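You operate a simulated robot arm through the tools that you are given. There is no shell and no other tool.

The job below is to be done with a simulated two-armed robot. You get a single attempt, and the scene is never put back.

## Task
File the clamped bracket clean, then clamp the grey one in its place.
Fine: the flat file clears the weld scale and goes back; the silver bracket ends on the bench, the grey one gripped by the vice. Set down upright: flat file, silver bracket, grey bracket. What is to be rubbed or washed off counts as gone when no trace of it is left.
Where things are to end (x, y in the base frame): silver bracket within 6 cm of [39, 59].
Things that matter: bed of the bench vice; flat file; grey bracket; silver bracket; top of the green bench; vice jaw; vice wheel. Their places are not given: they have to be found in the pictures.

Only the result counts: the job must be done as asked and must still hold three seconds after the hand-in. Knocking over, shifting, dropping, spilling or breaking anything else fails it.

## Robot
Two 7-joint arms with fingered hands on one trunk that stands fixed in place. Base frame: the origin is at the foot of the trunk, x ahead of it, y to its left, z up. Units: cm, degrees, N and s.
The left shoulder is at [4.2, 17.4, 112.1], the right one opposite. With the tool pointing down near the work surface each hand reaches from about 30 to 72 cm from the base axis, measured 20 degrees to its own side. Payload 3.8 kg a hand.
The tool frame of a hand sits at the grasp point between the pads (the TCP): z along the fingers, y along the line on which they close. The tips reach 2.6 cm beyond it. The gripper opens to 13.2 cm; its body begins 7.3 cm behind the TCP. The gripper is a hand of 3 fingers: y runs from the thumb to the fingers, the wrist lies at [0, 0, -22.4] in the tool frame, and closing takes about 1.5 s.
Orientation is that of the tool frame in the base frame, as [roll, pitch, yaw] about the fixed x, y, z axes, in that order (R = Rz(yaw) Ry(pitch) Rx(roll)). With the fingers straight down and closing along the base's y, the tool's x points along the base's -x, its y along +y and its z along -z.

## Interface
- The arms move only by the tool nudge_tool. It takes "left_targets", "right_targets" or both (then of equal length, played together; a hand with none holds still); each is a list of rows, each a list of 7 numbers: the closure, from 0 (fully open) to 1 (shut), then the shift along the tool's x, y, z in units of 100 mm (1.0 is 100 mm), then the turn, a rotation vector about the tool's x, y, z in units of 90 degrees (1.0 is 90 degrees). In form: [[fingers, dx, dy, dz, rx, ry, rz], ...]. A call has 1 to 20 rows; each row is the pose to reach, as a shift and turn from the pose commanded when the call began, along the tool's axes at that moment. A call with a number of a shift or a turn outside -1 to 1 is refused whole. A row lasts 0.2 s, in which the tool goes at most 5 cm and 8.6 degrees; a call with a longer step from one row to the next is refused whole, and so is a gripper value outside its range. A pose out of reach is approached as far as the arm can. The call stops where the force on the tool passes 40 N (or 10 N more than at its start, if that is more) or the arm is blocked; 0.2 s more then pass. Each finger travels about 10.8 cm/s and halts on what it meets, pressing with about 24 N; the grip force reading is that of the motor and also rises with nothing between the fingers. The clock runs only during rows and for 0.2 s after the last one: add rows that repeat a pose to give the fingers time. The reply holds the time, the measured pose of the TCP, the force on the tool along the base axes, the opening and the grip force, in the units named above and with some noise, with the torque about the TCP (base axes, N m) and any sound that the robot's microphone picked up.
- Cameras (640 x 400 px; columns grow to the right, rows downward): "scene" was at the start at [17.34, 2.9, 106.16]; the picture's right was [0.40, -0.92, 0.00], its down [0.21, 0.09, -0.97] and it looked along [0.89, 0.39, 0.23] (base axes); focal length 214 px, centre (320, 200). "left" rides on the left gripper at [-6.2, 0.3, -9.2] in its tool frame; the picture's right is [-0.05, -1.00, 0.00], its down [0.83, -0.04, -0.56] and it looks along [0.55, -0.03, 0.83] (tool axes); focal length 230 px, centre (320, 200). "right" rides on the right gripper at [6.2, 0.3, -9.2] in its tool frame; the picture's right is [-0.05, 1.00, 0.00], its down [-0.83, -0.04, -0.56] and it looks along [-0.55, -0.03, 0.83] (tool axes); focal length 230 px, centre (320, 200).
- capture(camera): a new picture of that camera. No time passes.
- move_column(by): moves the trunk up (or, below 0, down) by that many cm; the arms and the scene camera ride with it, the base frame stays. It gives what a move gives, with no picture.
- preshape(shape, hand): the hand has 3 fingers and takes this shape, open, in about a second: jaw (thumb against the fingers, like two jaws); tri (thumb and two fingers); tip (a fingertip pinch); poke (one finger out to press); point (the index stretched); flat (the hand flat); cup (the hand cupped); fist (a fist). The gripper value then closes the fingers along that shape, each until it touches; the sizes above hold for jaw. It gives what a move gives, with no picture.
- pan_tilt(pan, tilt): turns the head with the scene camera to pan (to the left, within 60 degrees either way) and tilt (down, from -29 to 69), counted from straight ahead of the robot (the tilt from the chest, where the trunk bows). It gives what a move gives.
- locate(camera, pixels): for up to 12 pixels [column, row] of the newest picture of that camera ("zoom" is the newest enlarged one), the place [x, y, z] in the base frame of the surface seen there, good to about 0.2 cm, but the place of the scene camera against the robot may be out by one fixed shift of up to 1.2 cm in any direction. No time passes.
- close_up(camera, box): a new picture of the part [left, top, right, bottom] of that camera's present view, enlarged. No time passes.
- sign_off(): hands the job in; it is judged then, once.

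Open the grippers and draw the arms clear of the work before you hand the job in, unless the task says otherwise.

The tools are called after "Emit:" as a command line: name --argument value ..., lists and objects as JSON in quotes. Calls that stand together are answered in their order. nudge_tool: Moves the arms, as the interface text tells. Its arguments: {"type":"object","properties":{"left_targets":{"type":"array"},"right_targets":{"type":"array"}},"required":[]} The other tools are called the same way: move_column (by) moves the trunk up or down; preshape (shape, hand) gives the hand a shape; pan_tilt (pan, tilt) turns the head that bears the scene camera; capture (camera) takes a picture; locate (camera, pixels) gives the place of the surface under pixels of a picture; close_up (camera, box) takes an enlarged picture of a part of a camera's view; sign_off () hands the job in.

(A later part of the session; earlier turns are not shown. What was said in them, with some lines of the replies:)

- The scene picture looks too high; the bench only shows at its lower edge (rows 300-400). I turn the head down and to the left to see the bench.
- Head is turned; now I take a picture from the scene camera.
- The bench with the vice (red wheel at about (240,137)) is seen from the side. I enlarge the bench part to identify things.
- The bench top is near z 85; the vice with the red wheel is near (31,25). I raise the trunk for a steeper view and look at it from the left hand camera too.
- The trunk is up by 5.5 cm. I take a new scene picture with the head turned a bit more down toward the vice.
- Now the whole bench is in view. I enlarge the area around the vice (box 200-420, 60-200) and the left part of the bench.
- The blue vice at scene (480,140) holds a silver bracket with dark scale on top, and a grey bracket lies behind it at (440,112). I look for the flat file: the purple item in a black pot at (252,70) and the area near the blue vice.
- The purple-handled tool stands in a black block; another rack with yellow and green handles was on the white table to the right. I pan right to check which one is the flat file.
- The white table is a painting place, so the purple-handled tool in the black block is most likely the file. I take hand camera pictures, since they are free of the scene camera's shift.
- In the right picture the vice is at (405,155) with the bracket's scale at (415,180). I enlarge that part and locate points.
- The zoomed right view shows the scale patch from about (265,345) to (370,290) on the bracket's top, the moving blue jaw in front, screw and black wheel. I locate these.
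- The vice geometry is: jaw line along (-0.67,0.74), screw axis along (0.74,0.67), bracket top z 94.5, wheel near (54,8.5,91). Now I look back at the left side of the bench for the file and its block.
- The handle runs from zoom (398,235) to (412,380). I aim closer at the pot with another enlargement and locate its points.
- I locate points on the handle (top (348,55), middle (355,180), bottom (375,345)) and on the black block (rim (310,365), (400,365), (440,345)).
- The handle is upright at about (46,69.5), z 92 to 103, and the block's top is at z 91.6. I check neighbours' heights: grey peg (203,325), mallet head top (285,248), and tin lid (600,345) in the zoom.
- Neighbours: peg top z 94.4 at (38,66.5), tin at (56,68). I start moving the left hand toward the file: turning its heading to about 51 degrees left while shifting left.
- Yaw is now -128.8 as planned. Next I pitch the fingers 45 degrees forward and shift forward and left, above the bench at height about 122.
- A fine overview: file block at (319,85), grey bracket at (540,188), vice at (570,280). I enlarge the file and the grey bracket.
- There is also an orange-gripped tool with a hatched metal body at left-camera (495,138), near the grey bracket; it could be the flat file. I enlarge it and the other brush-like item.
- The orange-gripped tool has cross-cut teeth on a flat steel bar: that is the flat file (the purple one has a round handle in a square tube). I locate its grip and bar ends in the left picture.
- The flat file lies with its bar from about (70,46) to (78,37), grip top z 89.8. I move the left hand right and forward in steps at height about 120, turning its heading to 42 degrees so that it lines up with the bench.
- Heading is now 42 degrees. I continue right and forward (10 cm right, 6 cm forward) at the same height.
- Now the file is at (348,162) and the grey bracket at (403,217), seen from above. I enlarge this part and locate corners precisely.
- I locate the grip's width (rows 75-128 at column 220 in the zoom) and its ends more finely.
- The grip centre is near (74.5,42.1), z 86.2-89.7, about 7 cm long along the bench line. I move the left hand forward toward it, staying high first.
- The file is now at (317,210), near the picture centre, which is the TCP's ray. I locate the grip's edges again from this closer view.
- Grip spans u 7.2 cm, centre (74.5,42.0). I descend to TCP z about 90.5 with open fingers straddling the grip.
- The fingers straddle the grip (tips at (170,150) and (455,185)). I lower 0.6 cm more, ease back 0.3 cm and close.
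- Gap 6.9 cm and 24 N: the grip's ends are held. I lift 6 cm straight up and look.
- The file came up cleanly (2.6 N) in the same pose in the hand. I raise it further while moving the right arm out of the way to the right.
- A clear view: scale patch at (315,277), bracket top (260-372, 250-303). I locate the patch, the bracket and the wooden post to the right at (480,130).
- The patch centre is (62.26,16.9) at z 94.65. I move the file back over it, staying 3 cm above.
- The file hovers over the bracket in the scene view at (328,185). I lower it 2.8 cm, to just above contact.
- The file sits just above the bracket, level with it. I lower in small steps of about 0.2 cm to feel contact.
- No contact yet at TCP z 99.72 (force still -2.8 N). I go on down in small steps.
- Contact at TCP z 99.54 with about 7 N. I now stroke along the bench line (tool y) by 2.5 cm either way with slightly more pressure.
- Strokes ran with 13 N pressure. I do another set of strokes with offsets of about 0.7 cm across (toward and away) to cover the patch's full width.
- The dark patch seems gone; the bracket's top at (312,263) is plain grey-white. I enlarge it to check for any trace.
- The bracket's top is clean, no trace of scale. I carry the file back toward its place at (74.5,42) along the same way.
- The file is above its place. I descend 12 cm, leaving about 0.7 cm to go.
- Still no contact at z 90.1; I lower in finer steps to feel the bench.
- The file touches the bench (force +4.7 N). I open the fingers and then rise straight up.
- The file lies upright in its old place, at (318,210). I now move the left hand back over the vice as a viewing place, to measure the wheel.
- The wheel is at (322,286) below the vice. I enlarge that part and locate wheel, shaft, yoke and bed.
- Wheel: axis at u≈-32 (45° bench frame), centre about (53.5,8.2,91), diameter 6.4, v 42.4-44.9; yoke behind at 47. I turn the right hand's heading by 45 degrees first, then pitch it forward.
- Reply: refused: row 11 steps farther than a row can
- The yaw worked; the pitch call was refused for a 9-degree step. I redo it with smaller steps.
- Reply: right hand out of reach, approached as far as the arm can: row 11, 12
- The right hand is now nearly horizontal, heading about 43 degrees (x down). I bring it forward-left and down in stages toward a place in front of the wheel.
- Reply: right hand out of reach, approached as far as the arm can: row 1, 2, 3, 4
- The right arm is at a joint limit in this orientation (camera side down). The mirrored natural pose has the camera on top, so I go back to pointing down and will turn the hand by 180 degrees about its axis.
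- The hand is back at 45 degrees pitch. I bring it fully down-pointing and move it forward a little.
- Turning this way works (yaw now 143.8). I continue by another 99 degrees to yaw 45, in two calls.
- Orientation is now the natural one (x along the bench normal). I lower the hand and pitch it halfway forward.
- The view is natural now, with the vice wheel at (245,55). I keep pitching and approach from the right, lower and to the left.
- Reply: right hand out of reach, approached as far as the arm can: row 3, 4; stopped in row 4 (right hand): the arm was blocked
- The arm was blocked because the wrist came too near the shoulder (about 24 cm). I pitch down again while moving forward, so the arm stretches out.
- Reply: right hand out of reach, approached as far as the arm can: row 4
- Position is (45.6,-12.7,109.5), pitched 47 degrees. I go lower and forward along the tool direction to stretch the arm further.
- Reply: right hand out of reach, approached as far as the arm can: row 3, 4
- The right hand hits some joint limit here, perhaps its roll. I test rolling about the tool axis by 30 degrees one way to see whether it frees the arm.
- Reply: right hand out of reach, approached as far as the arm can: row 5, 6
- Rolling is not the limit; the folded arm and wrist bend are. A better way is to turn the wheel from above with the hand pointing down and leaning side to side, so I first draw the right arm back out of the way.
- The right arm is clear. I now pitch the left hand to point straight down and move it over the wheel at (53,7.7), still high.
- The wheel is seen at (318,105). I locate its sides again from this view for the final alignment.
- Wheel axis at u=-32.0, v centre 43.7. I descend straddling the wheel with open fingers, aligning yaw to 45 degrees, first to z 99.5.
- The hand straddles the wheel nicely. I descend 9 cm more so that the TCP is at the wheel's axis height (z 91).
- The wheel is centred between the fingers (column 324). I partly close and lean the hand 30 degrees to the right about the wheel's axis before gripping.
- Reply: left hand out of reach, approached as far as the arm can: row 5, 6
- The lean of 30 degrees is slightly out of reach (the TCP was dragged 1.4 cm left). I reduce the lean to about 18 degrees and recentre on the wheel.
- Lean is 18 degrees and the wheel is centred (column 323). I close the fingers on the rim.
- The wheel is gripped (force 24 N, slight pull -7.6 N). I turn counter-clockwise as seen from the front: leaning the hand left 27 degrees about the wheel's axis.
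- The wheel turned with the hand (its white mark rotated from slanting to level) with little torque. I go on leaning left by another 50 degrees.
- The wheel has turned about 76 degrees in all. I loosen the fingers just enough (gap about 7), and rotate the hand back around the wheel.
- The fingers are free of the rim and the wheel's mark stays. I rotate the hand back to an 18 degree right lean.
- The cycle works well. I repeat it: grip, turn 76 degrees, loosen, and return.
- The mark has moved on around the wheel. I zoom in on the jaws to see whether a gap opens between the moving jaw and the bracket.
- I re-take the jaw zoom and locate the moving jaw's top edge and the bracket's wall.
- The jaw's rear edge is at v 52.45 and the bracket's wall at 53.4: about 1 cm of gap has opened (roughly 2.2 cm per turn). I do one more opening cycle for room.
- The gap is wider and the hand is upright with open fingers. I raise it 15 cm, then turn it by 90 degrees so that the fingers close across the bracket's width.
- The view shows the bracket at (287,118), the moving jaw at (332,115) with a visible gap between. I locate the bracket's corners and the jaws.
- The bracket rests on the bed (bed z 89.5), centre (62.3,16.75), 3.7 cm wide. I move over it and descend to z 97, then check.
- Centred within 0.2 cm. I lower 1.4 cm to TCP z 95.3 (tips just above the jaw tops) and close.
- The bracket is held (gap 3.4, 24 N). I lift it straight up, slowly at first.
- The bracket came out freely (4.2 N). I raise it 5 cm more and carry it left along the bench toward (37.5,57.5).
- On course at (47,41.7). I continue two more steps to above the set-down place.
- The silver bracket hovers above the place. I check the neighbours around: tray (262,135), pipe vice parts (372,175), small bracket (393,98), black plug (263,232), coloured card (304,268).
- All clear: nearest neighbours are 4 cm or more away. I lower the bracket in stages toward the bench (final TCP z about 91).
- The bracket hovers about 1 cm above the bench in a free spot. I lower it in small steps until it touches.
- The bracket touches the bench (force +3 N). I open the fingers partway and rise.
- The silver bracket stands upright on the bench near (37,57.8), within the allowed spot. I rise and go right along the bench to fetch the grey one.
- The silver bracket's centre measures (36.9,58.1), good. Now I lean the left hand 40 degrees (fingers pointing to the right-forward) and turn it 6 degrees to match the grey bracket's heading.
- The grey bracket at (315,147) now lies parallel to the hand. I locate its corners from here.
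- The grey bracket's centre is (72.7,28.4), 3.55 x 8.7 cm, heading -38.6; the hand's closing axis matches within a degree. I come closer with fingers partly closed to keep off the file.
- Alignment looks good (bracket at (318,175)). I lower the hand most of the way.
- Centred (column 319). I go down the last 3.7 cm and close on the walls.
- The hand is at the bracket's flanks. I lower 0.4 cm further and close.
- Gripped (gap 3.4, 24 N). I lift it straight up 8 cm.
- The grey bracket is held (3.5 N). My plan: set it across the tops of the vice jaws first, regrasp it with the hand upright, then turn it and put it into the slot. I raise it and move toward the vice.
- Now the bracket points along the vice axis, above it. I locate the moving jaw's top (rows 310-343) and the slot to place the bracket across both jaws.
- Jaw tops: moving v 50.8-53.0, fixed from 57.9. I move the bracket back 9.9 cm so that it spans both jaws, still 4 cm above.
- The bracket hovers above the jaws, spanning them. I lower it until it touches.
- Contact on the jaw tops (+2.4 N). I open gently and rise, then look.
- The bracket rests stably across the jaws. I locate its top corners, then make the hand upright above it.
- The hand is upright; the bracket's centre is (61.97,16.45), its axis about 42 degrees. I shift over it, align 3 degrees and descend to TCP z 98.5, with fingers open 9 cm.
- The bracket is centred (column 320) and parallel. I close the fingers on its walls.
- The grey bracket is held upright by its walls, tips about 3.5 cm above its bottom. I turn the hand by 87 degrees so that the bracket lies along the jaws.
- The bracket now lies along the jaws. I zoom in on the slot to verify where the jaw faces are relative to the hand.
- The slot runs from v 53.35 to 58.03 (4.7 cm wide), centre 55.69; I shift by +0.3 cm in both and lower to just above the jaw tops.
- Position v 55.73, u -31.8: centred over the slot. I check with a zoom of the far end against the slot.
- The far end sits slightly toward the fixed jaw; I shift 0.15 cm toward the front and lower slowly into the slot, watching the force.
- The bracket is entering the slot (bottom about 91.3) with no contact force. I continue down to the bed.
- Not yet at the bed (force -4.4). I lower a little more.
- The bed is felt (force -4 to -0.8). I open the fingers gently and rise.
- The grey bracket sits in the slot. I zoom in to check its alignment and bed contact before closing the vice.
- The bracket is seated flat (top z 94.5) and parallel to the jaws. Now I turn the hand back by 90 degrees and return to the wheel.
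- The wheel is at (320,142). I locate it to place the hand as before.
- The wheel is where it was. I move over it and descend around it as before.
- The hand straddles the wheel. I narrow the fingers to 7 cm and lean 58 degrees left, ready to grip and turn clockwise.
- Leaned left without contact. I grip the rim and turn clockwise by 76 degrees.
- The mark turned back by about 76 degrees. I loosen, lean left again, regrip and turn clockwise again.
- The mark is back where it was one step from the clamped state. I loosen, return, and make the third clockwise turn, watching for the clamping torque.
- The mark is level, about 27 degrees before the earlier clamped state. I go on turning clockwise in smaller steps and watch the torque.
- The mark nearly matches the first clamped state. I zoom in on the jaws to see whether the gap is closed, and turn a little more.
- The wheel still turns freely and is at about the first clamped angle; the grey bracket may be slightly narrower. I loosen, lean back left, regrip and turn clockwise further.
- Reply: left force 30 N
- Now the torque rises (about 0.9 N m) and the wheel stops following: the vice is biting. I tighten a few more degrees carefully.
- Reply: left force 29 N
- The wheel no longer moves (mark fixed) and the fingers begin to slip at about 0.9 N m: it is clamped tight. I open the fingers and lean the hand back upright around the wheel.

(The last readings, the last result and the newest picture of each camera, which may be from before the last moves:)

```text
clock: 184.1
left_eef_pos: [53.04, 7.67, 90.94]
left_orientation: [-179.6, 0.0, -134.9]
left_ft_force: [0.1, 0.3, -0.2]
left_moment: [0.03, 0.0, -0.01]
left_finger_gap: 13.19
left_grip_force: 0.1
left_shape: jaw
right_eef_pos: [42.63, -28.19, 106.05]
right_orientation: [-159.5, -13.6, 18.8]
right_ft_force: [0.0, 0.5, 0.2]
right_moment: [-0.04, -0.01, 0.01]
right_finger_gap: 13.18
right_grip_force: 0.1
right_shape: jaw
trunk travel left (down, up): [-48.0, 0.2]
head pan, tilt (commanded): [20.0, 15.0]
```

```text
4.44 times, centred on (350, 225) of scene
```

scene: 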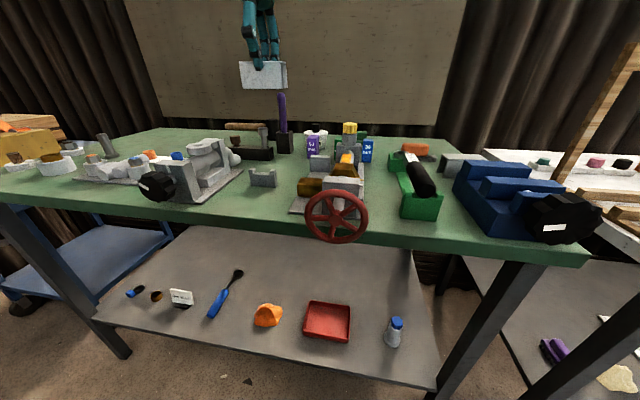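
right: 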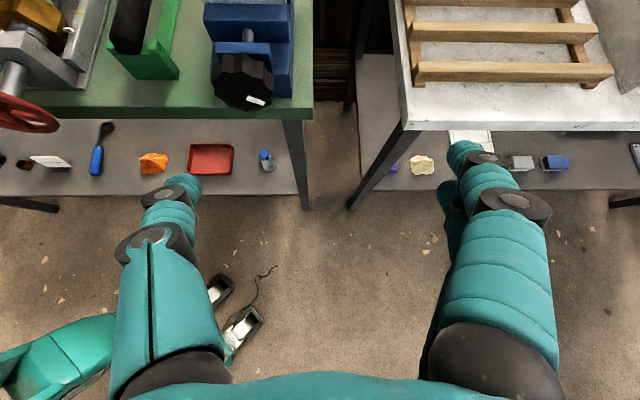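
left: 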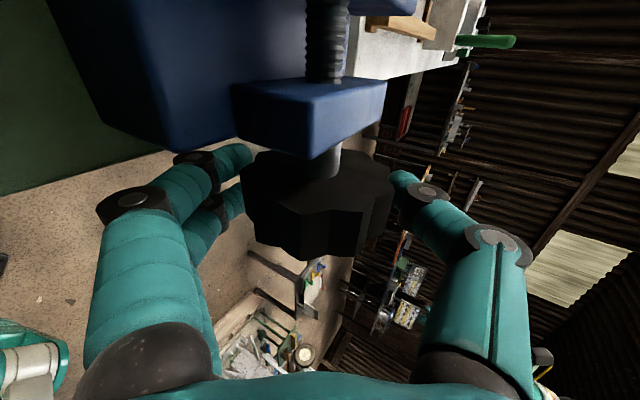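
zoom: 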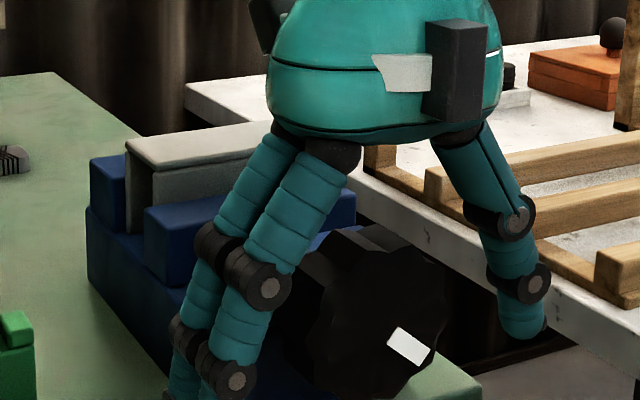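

The wheel's mark stayed in place. I raise the hand 15 cm and inspect the clamped bracket from above.

Emit:
nudge_tool --left_targets '[[0, 0, 0, -0.25, 0, 0, 0], [0, 0, 0, -0.5, 0, 0, 0], [0, 0, 0, -0.75, 0, 0, 0], [0, 0, 0, -1.0, 0, 0, 0]]'

Emit:
nudge_tool --left_targets '[[0, -0.2, 0, -0.2, 0, -0.083, 0], [0, -0.35, 0, -0.35, 0, -0.167, 0], [0, -0.5, 0, -0.5, 0, -0.25, 0], [0, -0.6, 0, -0.6, 0, -0.333, 0], [0, -0.6, 0, -0.7, 0, -0.417, 0], [0, -0.6, 0, -0.8, 0, -0.5, 0]]'

Emit:
capture --camera "left"

Emit:
close_up --camera "scene" --box '[290, 180, 410, 270]'

```text
clock: 185.1
left_eef_pos: [52.92, 7.66, 100.82]
left_orientation: [-179.5, 0.0, -135.1]
left_ft_force: [-0.1, 0.9, 0.3]
left_moment: [0.02, 0.01, -0.01]
left_finger_gap: 13.21
left_grip_force: 0.0
left_shape: jaw
right_eef_pos: [42.65, -28.04, 106.11]
right_orientation: [-159.5, -13.5, 18.7]
right_ft_force: [-0.9, 1.0, -0.4]
right_moment: [-0.01, 0.01, 0.0]
right_finger_gap: 13.19
right_grip_force: 0.0
right_shape: jaw
trunk travel left (down, up): [-48.0, 0.2]
head pan, tilt (commanded): [20.0, 15.0]
```

```text
clock: 186.5
left_eef_pos: [57.2, 12.16, 109.31]
left_orientation: [-179.3, 45.1, -134.5]
left_ft_force: [-0.9, -0.6, -0.9]
left_moment: [0.0, 0.01, 0.02]
left_finger_gap: 13.19
left_grip_force: 0.0
left_shape: jaw
right_eef_pos: [42.53, -28.04, 105.96]
right_orientation: [-159.4, -13.5, 18.6]
right_ft_force: [0.1, -0.2, -0.1]
right_moment: [-0.02, -0.03, -0.01]
right_finger_gap: 13.19
right_grip_force: 0.1
right_shape: jaw
trunk travel left (down, up): [-48.0, 0.2]
head pan, tilt (commanded): [20.0, 15.0]
```

```text
taken
```

left: 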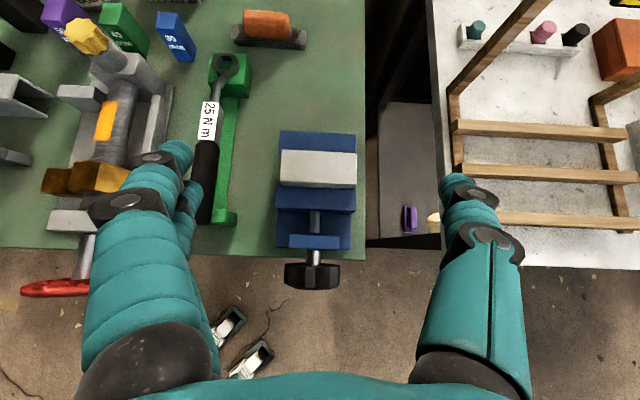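

```text
4.44 times, centred on (350, 225) of scene
```

zoom: 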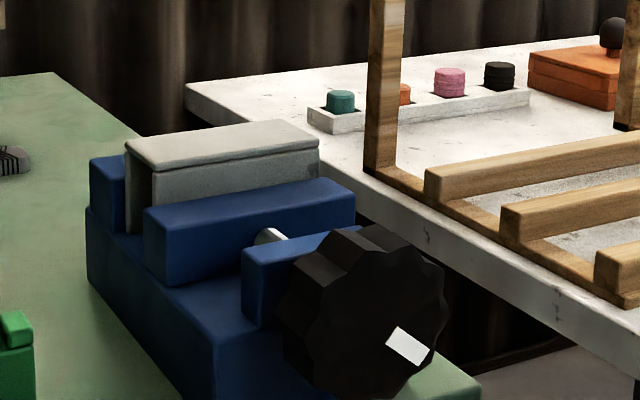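

Emit:
close_up --camera "left" --box '[256, 120, 384, 220]'

Emit:
locate --camera "left" --pixels '[[285, 152], [355, 155], [354, 185], [283, 184], [320, 168], [320, 148], [320, 200], [320, 190], [320, 242]]'

```text
4.00 times, centred on (320, 170) of left
```

zoom: 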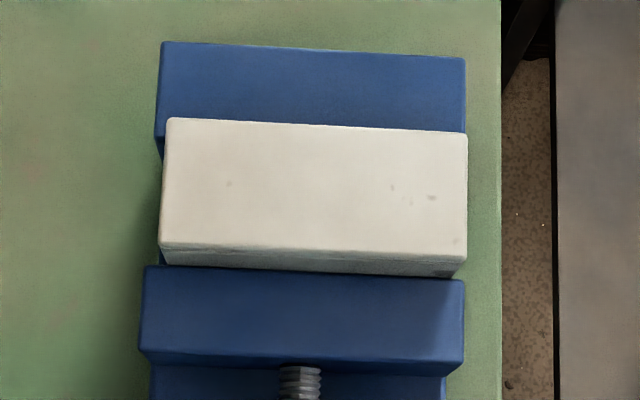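

```text
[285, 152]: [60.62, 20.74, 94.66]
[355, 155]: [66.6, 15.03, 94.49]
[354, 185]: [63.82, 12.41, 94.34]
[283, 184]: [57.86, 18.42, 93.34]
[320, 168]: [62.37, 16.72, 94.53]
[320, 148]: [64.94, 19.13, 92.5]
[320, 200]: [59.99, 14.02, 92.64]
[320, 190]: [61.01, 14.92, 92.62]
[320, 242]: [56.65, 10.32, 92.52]
```

The grey bracket is held between both jaws, flat and level (top z 94.5). I now lift the left arm and draw it back, up and to the left, clear of the bench.

Emit:
nudge_tool --left_targets '[[0, -0.23, 0, -0.23, 0, 0, 0], [0, -0.46, 0, -0.46, 0, 0, 0], [0, -0.7, 0, -0.7, 0, 0, 0]]'

Emit:
nudge_tool --left_targets '[[0, 0.1, 0.33, -0.1, 0, 0, 0], [0, 0.2, 0.66, -0.2, 0, 0, 0], [0, 0.3, 1.0, -0.3, 0, 0, 0]]'

Emit:
nudge_tool --left_targets '[[0, 0.1, 0.33, -0.1, 0, 0, 0], [0, 0.2, 0.66, -0.2, 0, 0, 0], [0, 0.3, 1.0, -0.3, 0, 0, 0]]'

Emit:
capture --camera "left"

Emit:
capture --camera "scene"

```text
clock: 187.3
left_eef_pos: [57.03, 12.07, 119.04]
left_orientation: [-179.3, 45.1, -134.5]
left_ft_force: [-1.2, -0.1, -0.1]
left_moment: [-0.02, -0.01, -0.02]
left_finger_gap: 13.21
left_grip_force: 0.0
left_shape: jaw
right_eef_pos: [42.51, -28.1, 105.96]
right_orientation: [-159.5, -13.5, 18.7]
right_ft_force: [-0.7, 0.1, 0.0]
right_moment: [0.01, 0.03, 0.0]
right_finger_gap: 13.18
right_grip_force: 0.1
right_shape: jaw
trunk travel left (down, up): [-48.0, 0.2]
head pan, tilt (commanded): [20.0, 15.0]
```

```text
clock: 188.1
left_eef_pos: [46.66, 16.04, 119.13]
left_orientation: [-179.2, 44.9, -134.4]
left_ft_force: [0.0, -0.9, -0.8]
left_moment: [-0.03, 0.01, -0.01]
left_finger_gap: 13.17
left_grip_force: 0.1
left_shape: jaw
right_eef_pos: [42.55, -28.07, 106.02]
right_orientation: [-159.6, -13.6, 18.8]
right_ft_force: [-1.0, 0.9, -1.0]
right_moment: [0.03, -0.03, -0.01]
right_finger_gap: 13.2
right_grip_force: 0.1
right_shape: jaw
trunk travel left (down, up): [-48.0, 0.2]
head pan, tilt (commanded): [20.0, 15.0]
```

```text
clock: 188.9
left_eef_pos: [36.9, 20.22, 119.05]
left_orientation: [-179.3, 45.1, -134.4]
left_ft_force: [0.4, 0.6, 1.1]
left_moment: [-0.02, -0.04, -0.01]
left_finger_gap: 13.16
left_grip_force: 0.0
left_shape: jaw
right_eef_pos: [42.51, -28.14, 105.92]
right_orientation: [-159.5, -13.4, 18.8]
right_ft_force: [-0.2, 0.8, 0.8]
right_moment: [-0.03, -0.02, -0.01]
right_finger_gap: 13.19
right_grip_force: 0.3
right_shape: jaw
trunk travel left (down, up): [-48.0, 0.2]
head pan, tilt (commanded): [20.0, 15.0]
```

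```text
taken
```

left: 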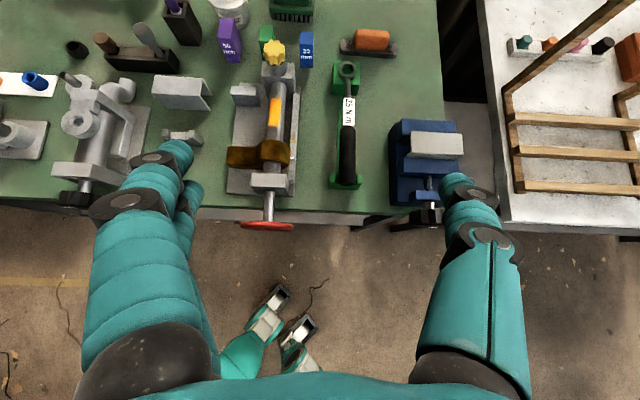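

```text
taken
```

scene: 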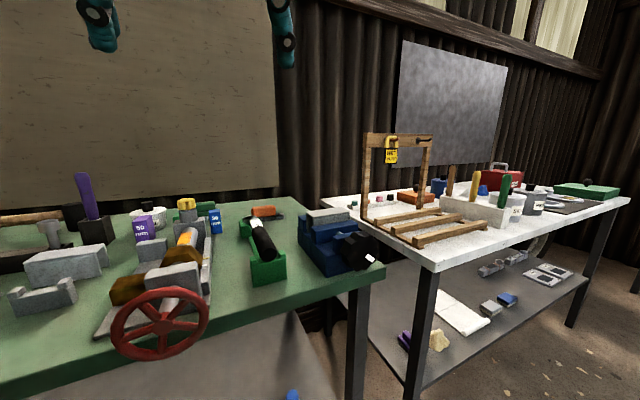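

The whole bench is in view: file at (370,43), silver bracket at (182,92), grey bracket in the vice at (435,145). I zoom in to check all of them once more.

Emit:
close_up --camera "left" --box '[130, 50, 230, 150]'

Emit:
close_up --camera "left" --box '[320, 10, 480, 110]'

Emit:
close_up --camera "left" --box '[370, 100, 500, 220]'

Emit:
locate --camera "left" --pixels '[[158, 82], [200, 80], [198, 97], [155, 95], [178, 88], [370, 38], [342, 48], [396, 50], [435, 145], [411, 138], [462, 140]]'

```text
4.00 times, centred on (180, 100) of left
```

zoom: 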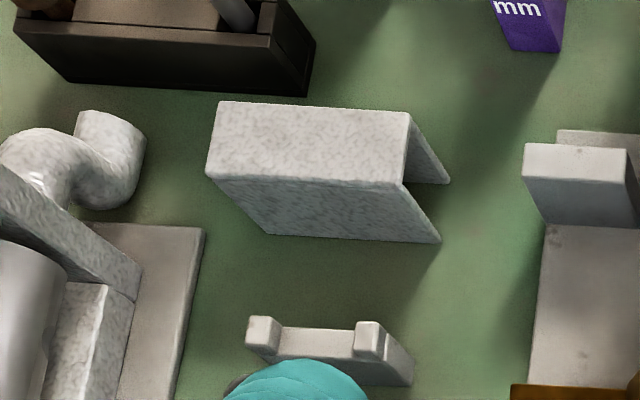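

```text
4.00 times, centred on (400, 60) of left
```

zoom: 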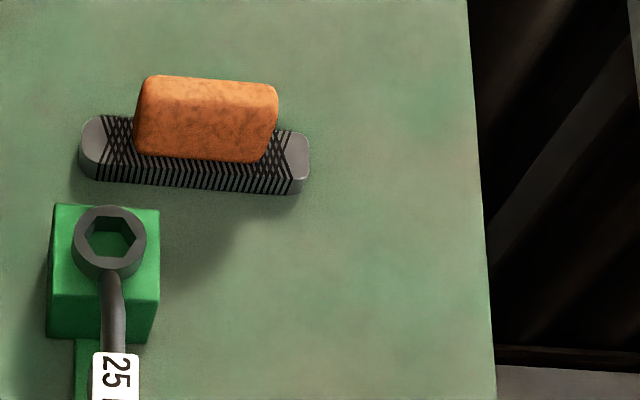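

```text
3.33 times, centred on (435, 160) of left
```

zoom: 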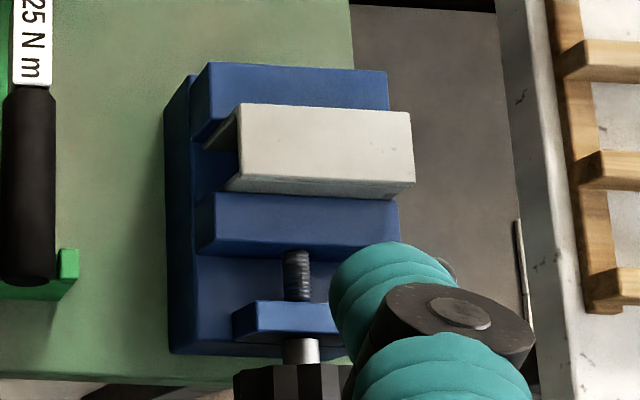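

```text
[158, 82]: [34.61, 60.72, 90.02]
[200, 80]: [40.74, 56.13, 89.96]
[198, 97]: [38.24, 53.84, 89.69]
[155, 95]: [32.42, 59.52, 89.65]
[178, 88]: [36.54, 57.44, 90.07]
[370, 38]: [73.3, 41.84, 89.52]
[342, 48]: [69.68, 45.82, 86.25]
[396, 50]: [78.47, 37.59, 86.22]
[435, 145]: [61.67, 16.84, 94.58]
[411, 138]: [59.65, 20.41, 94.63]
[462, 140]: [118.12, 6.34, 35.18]
```

All objects are in place: silver bracket at (36.6,57.5) upright and clean, file at its old place, grey bracket clamped level. I withdraw the left hand a little further up and back before handing in.

Emit:
nudge_tool --left_targets '[[0, 0, 0.1, -0.24, 0, 0, 0], [0, 0, 0.2, -0.48, 0, 0, 0], [0, 0, 0.3, -0.7, 0, 0, 0], [0, 0, 0.3, -0.7, 0, 0, 0], [0, 0, 0.3, -0.7, 0, 0, 0], [0, 0, 0.3, -0.7, 0, 0, 0]]'

Emit:
close_up --camera "scene" --box '[280, 190, 400, 280]'

```text
clock: 190.3
left_eef_pos: [31.32, 18.96, 123.62]
left_orientation: [-179.4, 45.1, -134.5]
left_ft_force: [0.6, -0.8, -0.2]
left_moment: [0.02, -0.01, 0.01]
left_finger_gap: 13.22
left_grip_force: 0.0
left_shape: jaw
right_eef_pos: [42.66, -27.98, 106.0]
right_orientation: [-159.5, -13.5, 18.7]
right_ft_force: [-0.3, 0.0, -0.3]
right_moment: [-0.01, 0.0, 0.01]
right_finger_gap: 13.21
right_grip_force: 0.0
right_shape: jaw
trunk travel left (down, up): [-48.0, 0.2]
head pan, tilt (commanded): [20.0, 15.0]
```

```text
4.44 times, centred on (340, 235) of scene
```

zoom: 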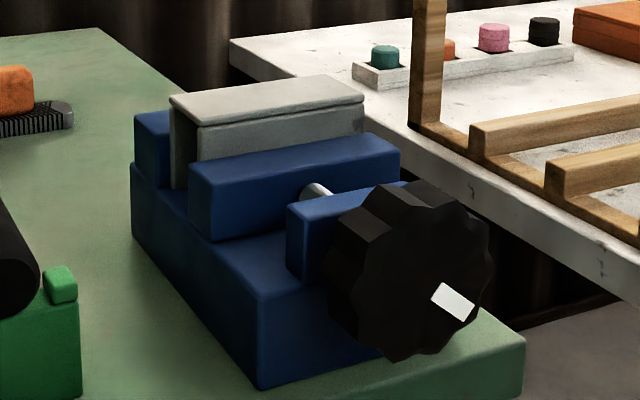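

The grey bracket is gripped between the jaws, both hands are open and clear, and the file and silver bracket stand upright in their places. I hand the job in.

Emit:
sign_off

```text
The job is handed in.
```

The job is done and handed in. The grader's result was not shown to me. The last pictures, taken just before the hand-in, show:

- **Weld scale:** close-ups of the silver bracket's top after filing show no trace of it.
- **Flat file:** it lies upright on the bench in its old place. I took the orange-gripped tool with the cross-cut steel bar to be the flat file, not the purple-handled one in the black block.
- **Silver bracket:** it stands upright on the bench at about (37, 58), roughly 2.4 cm from the asked spot of (39, 59).
- **Grey bracket:** it sits flat on the vice bed between the jaws. I turned the wheel until it stopped following the hand at about 0.9 N m. I did not tug on the bracket to test the grip.

Both grippers are open and the arms are drawn clear of the bench. I saw nothing else on the bench knocked over or moved.
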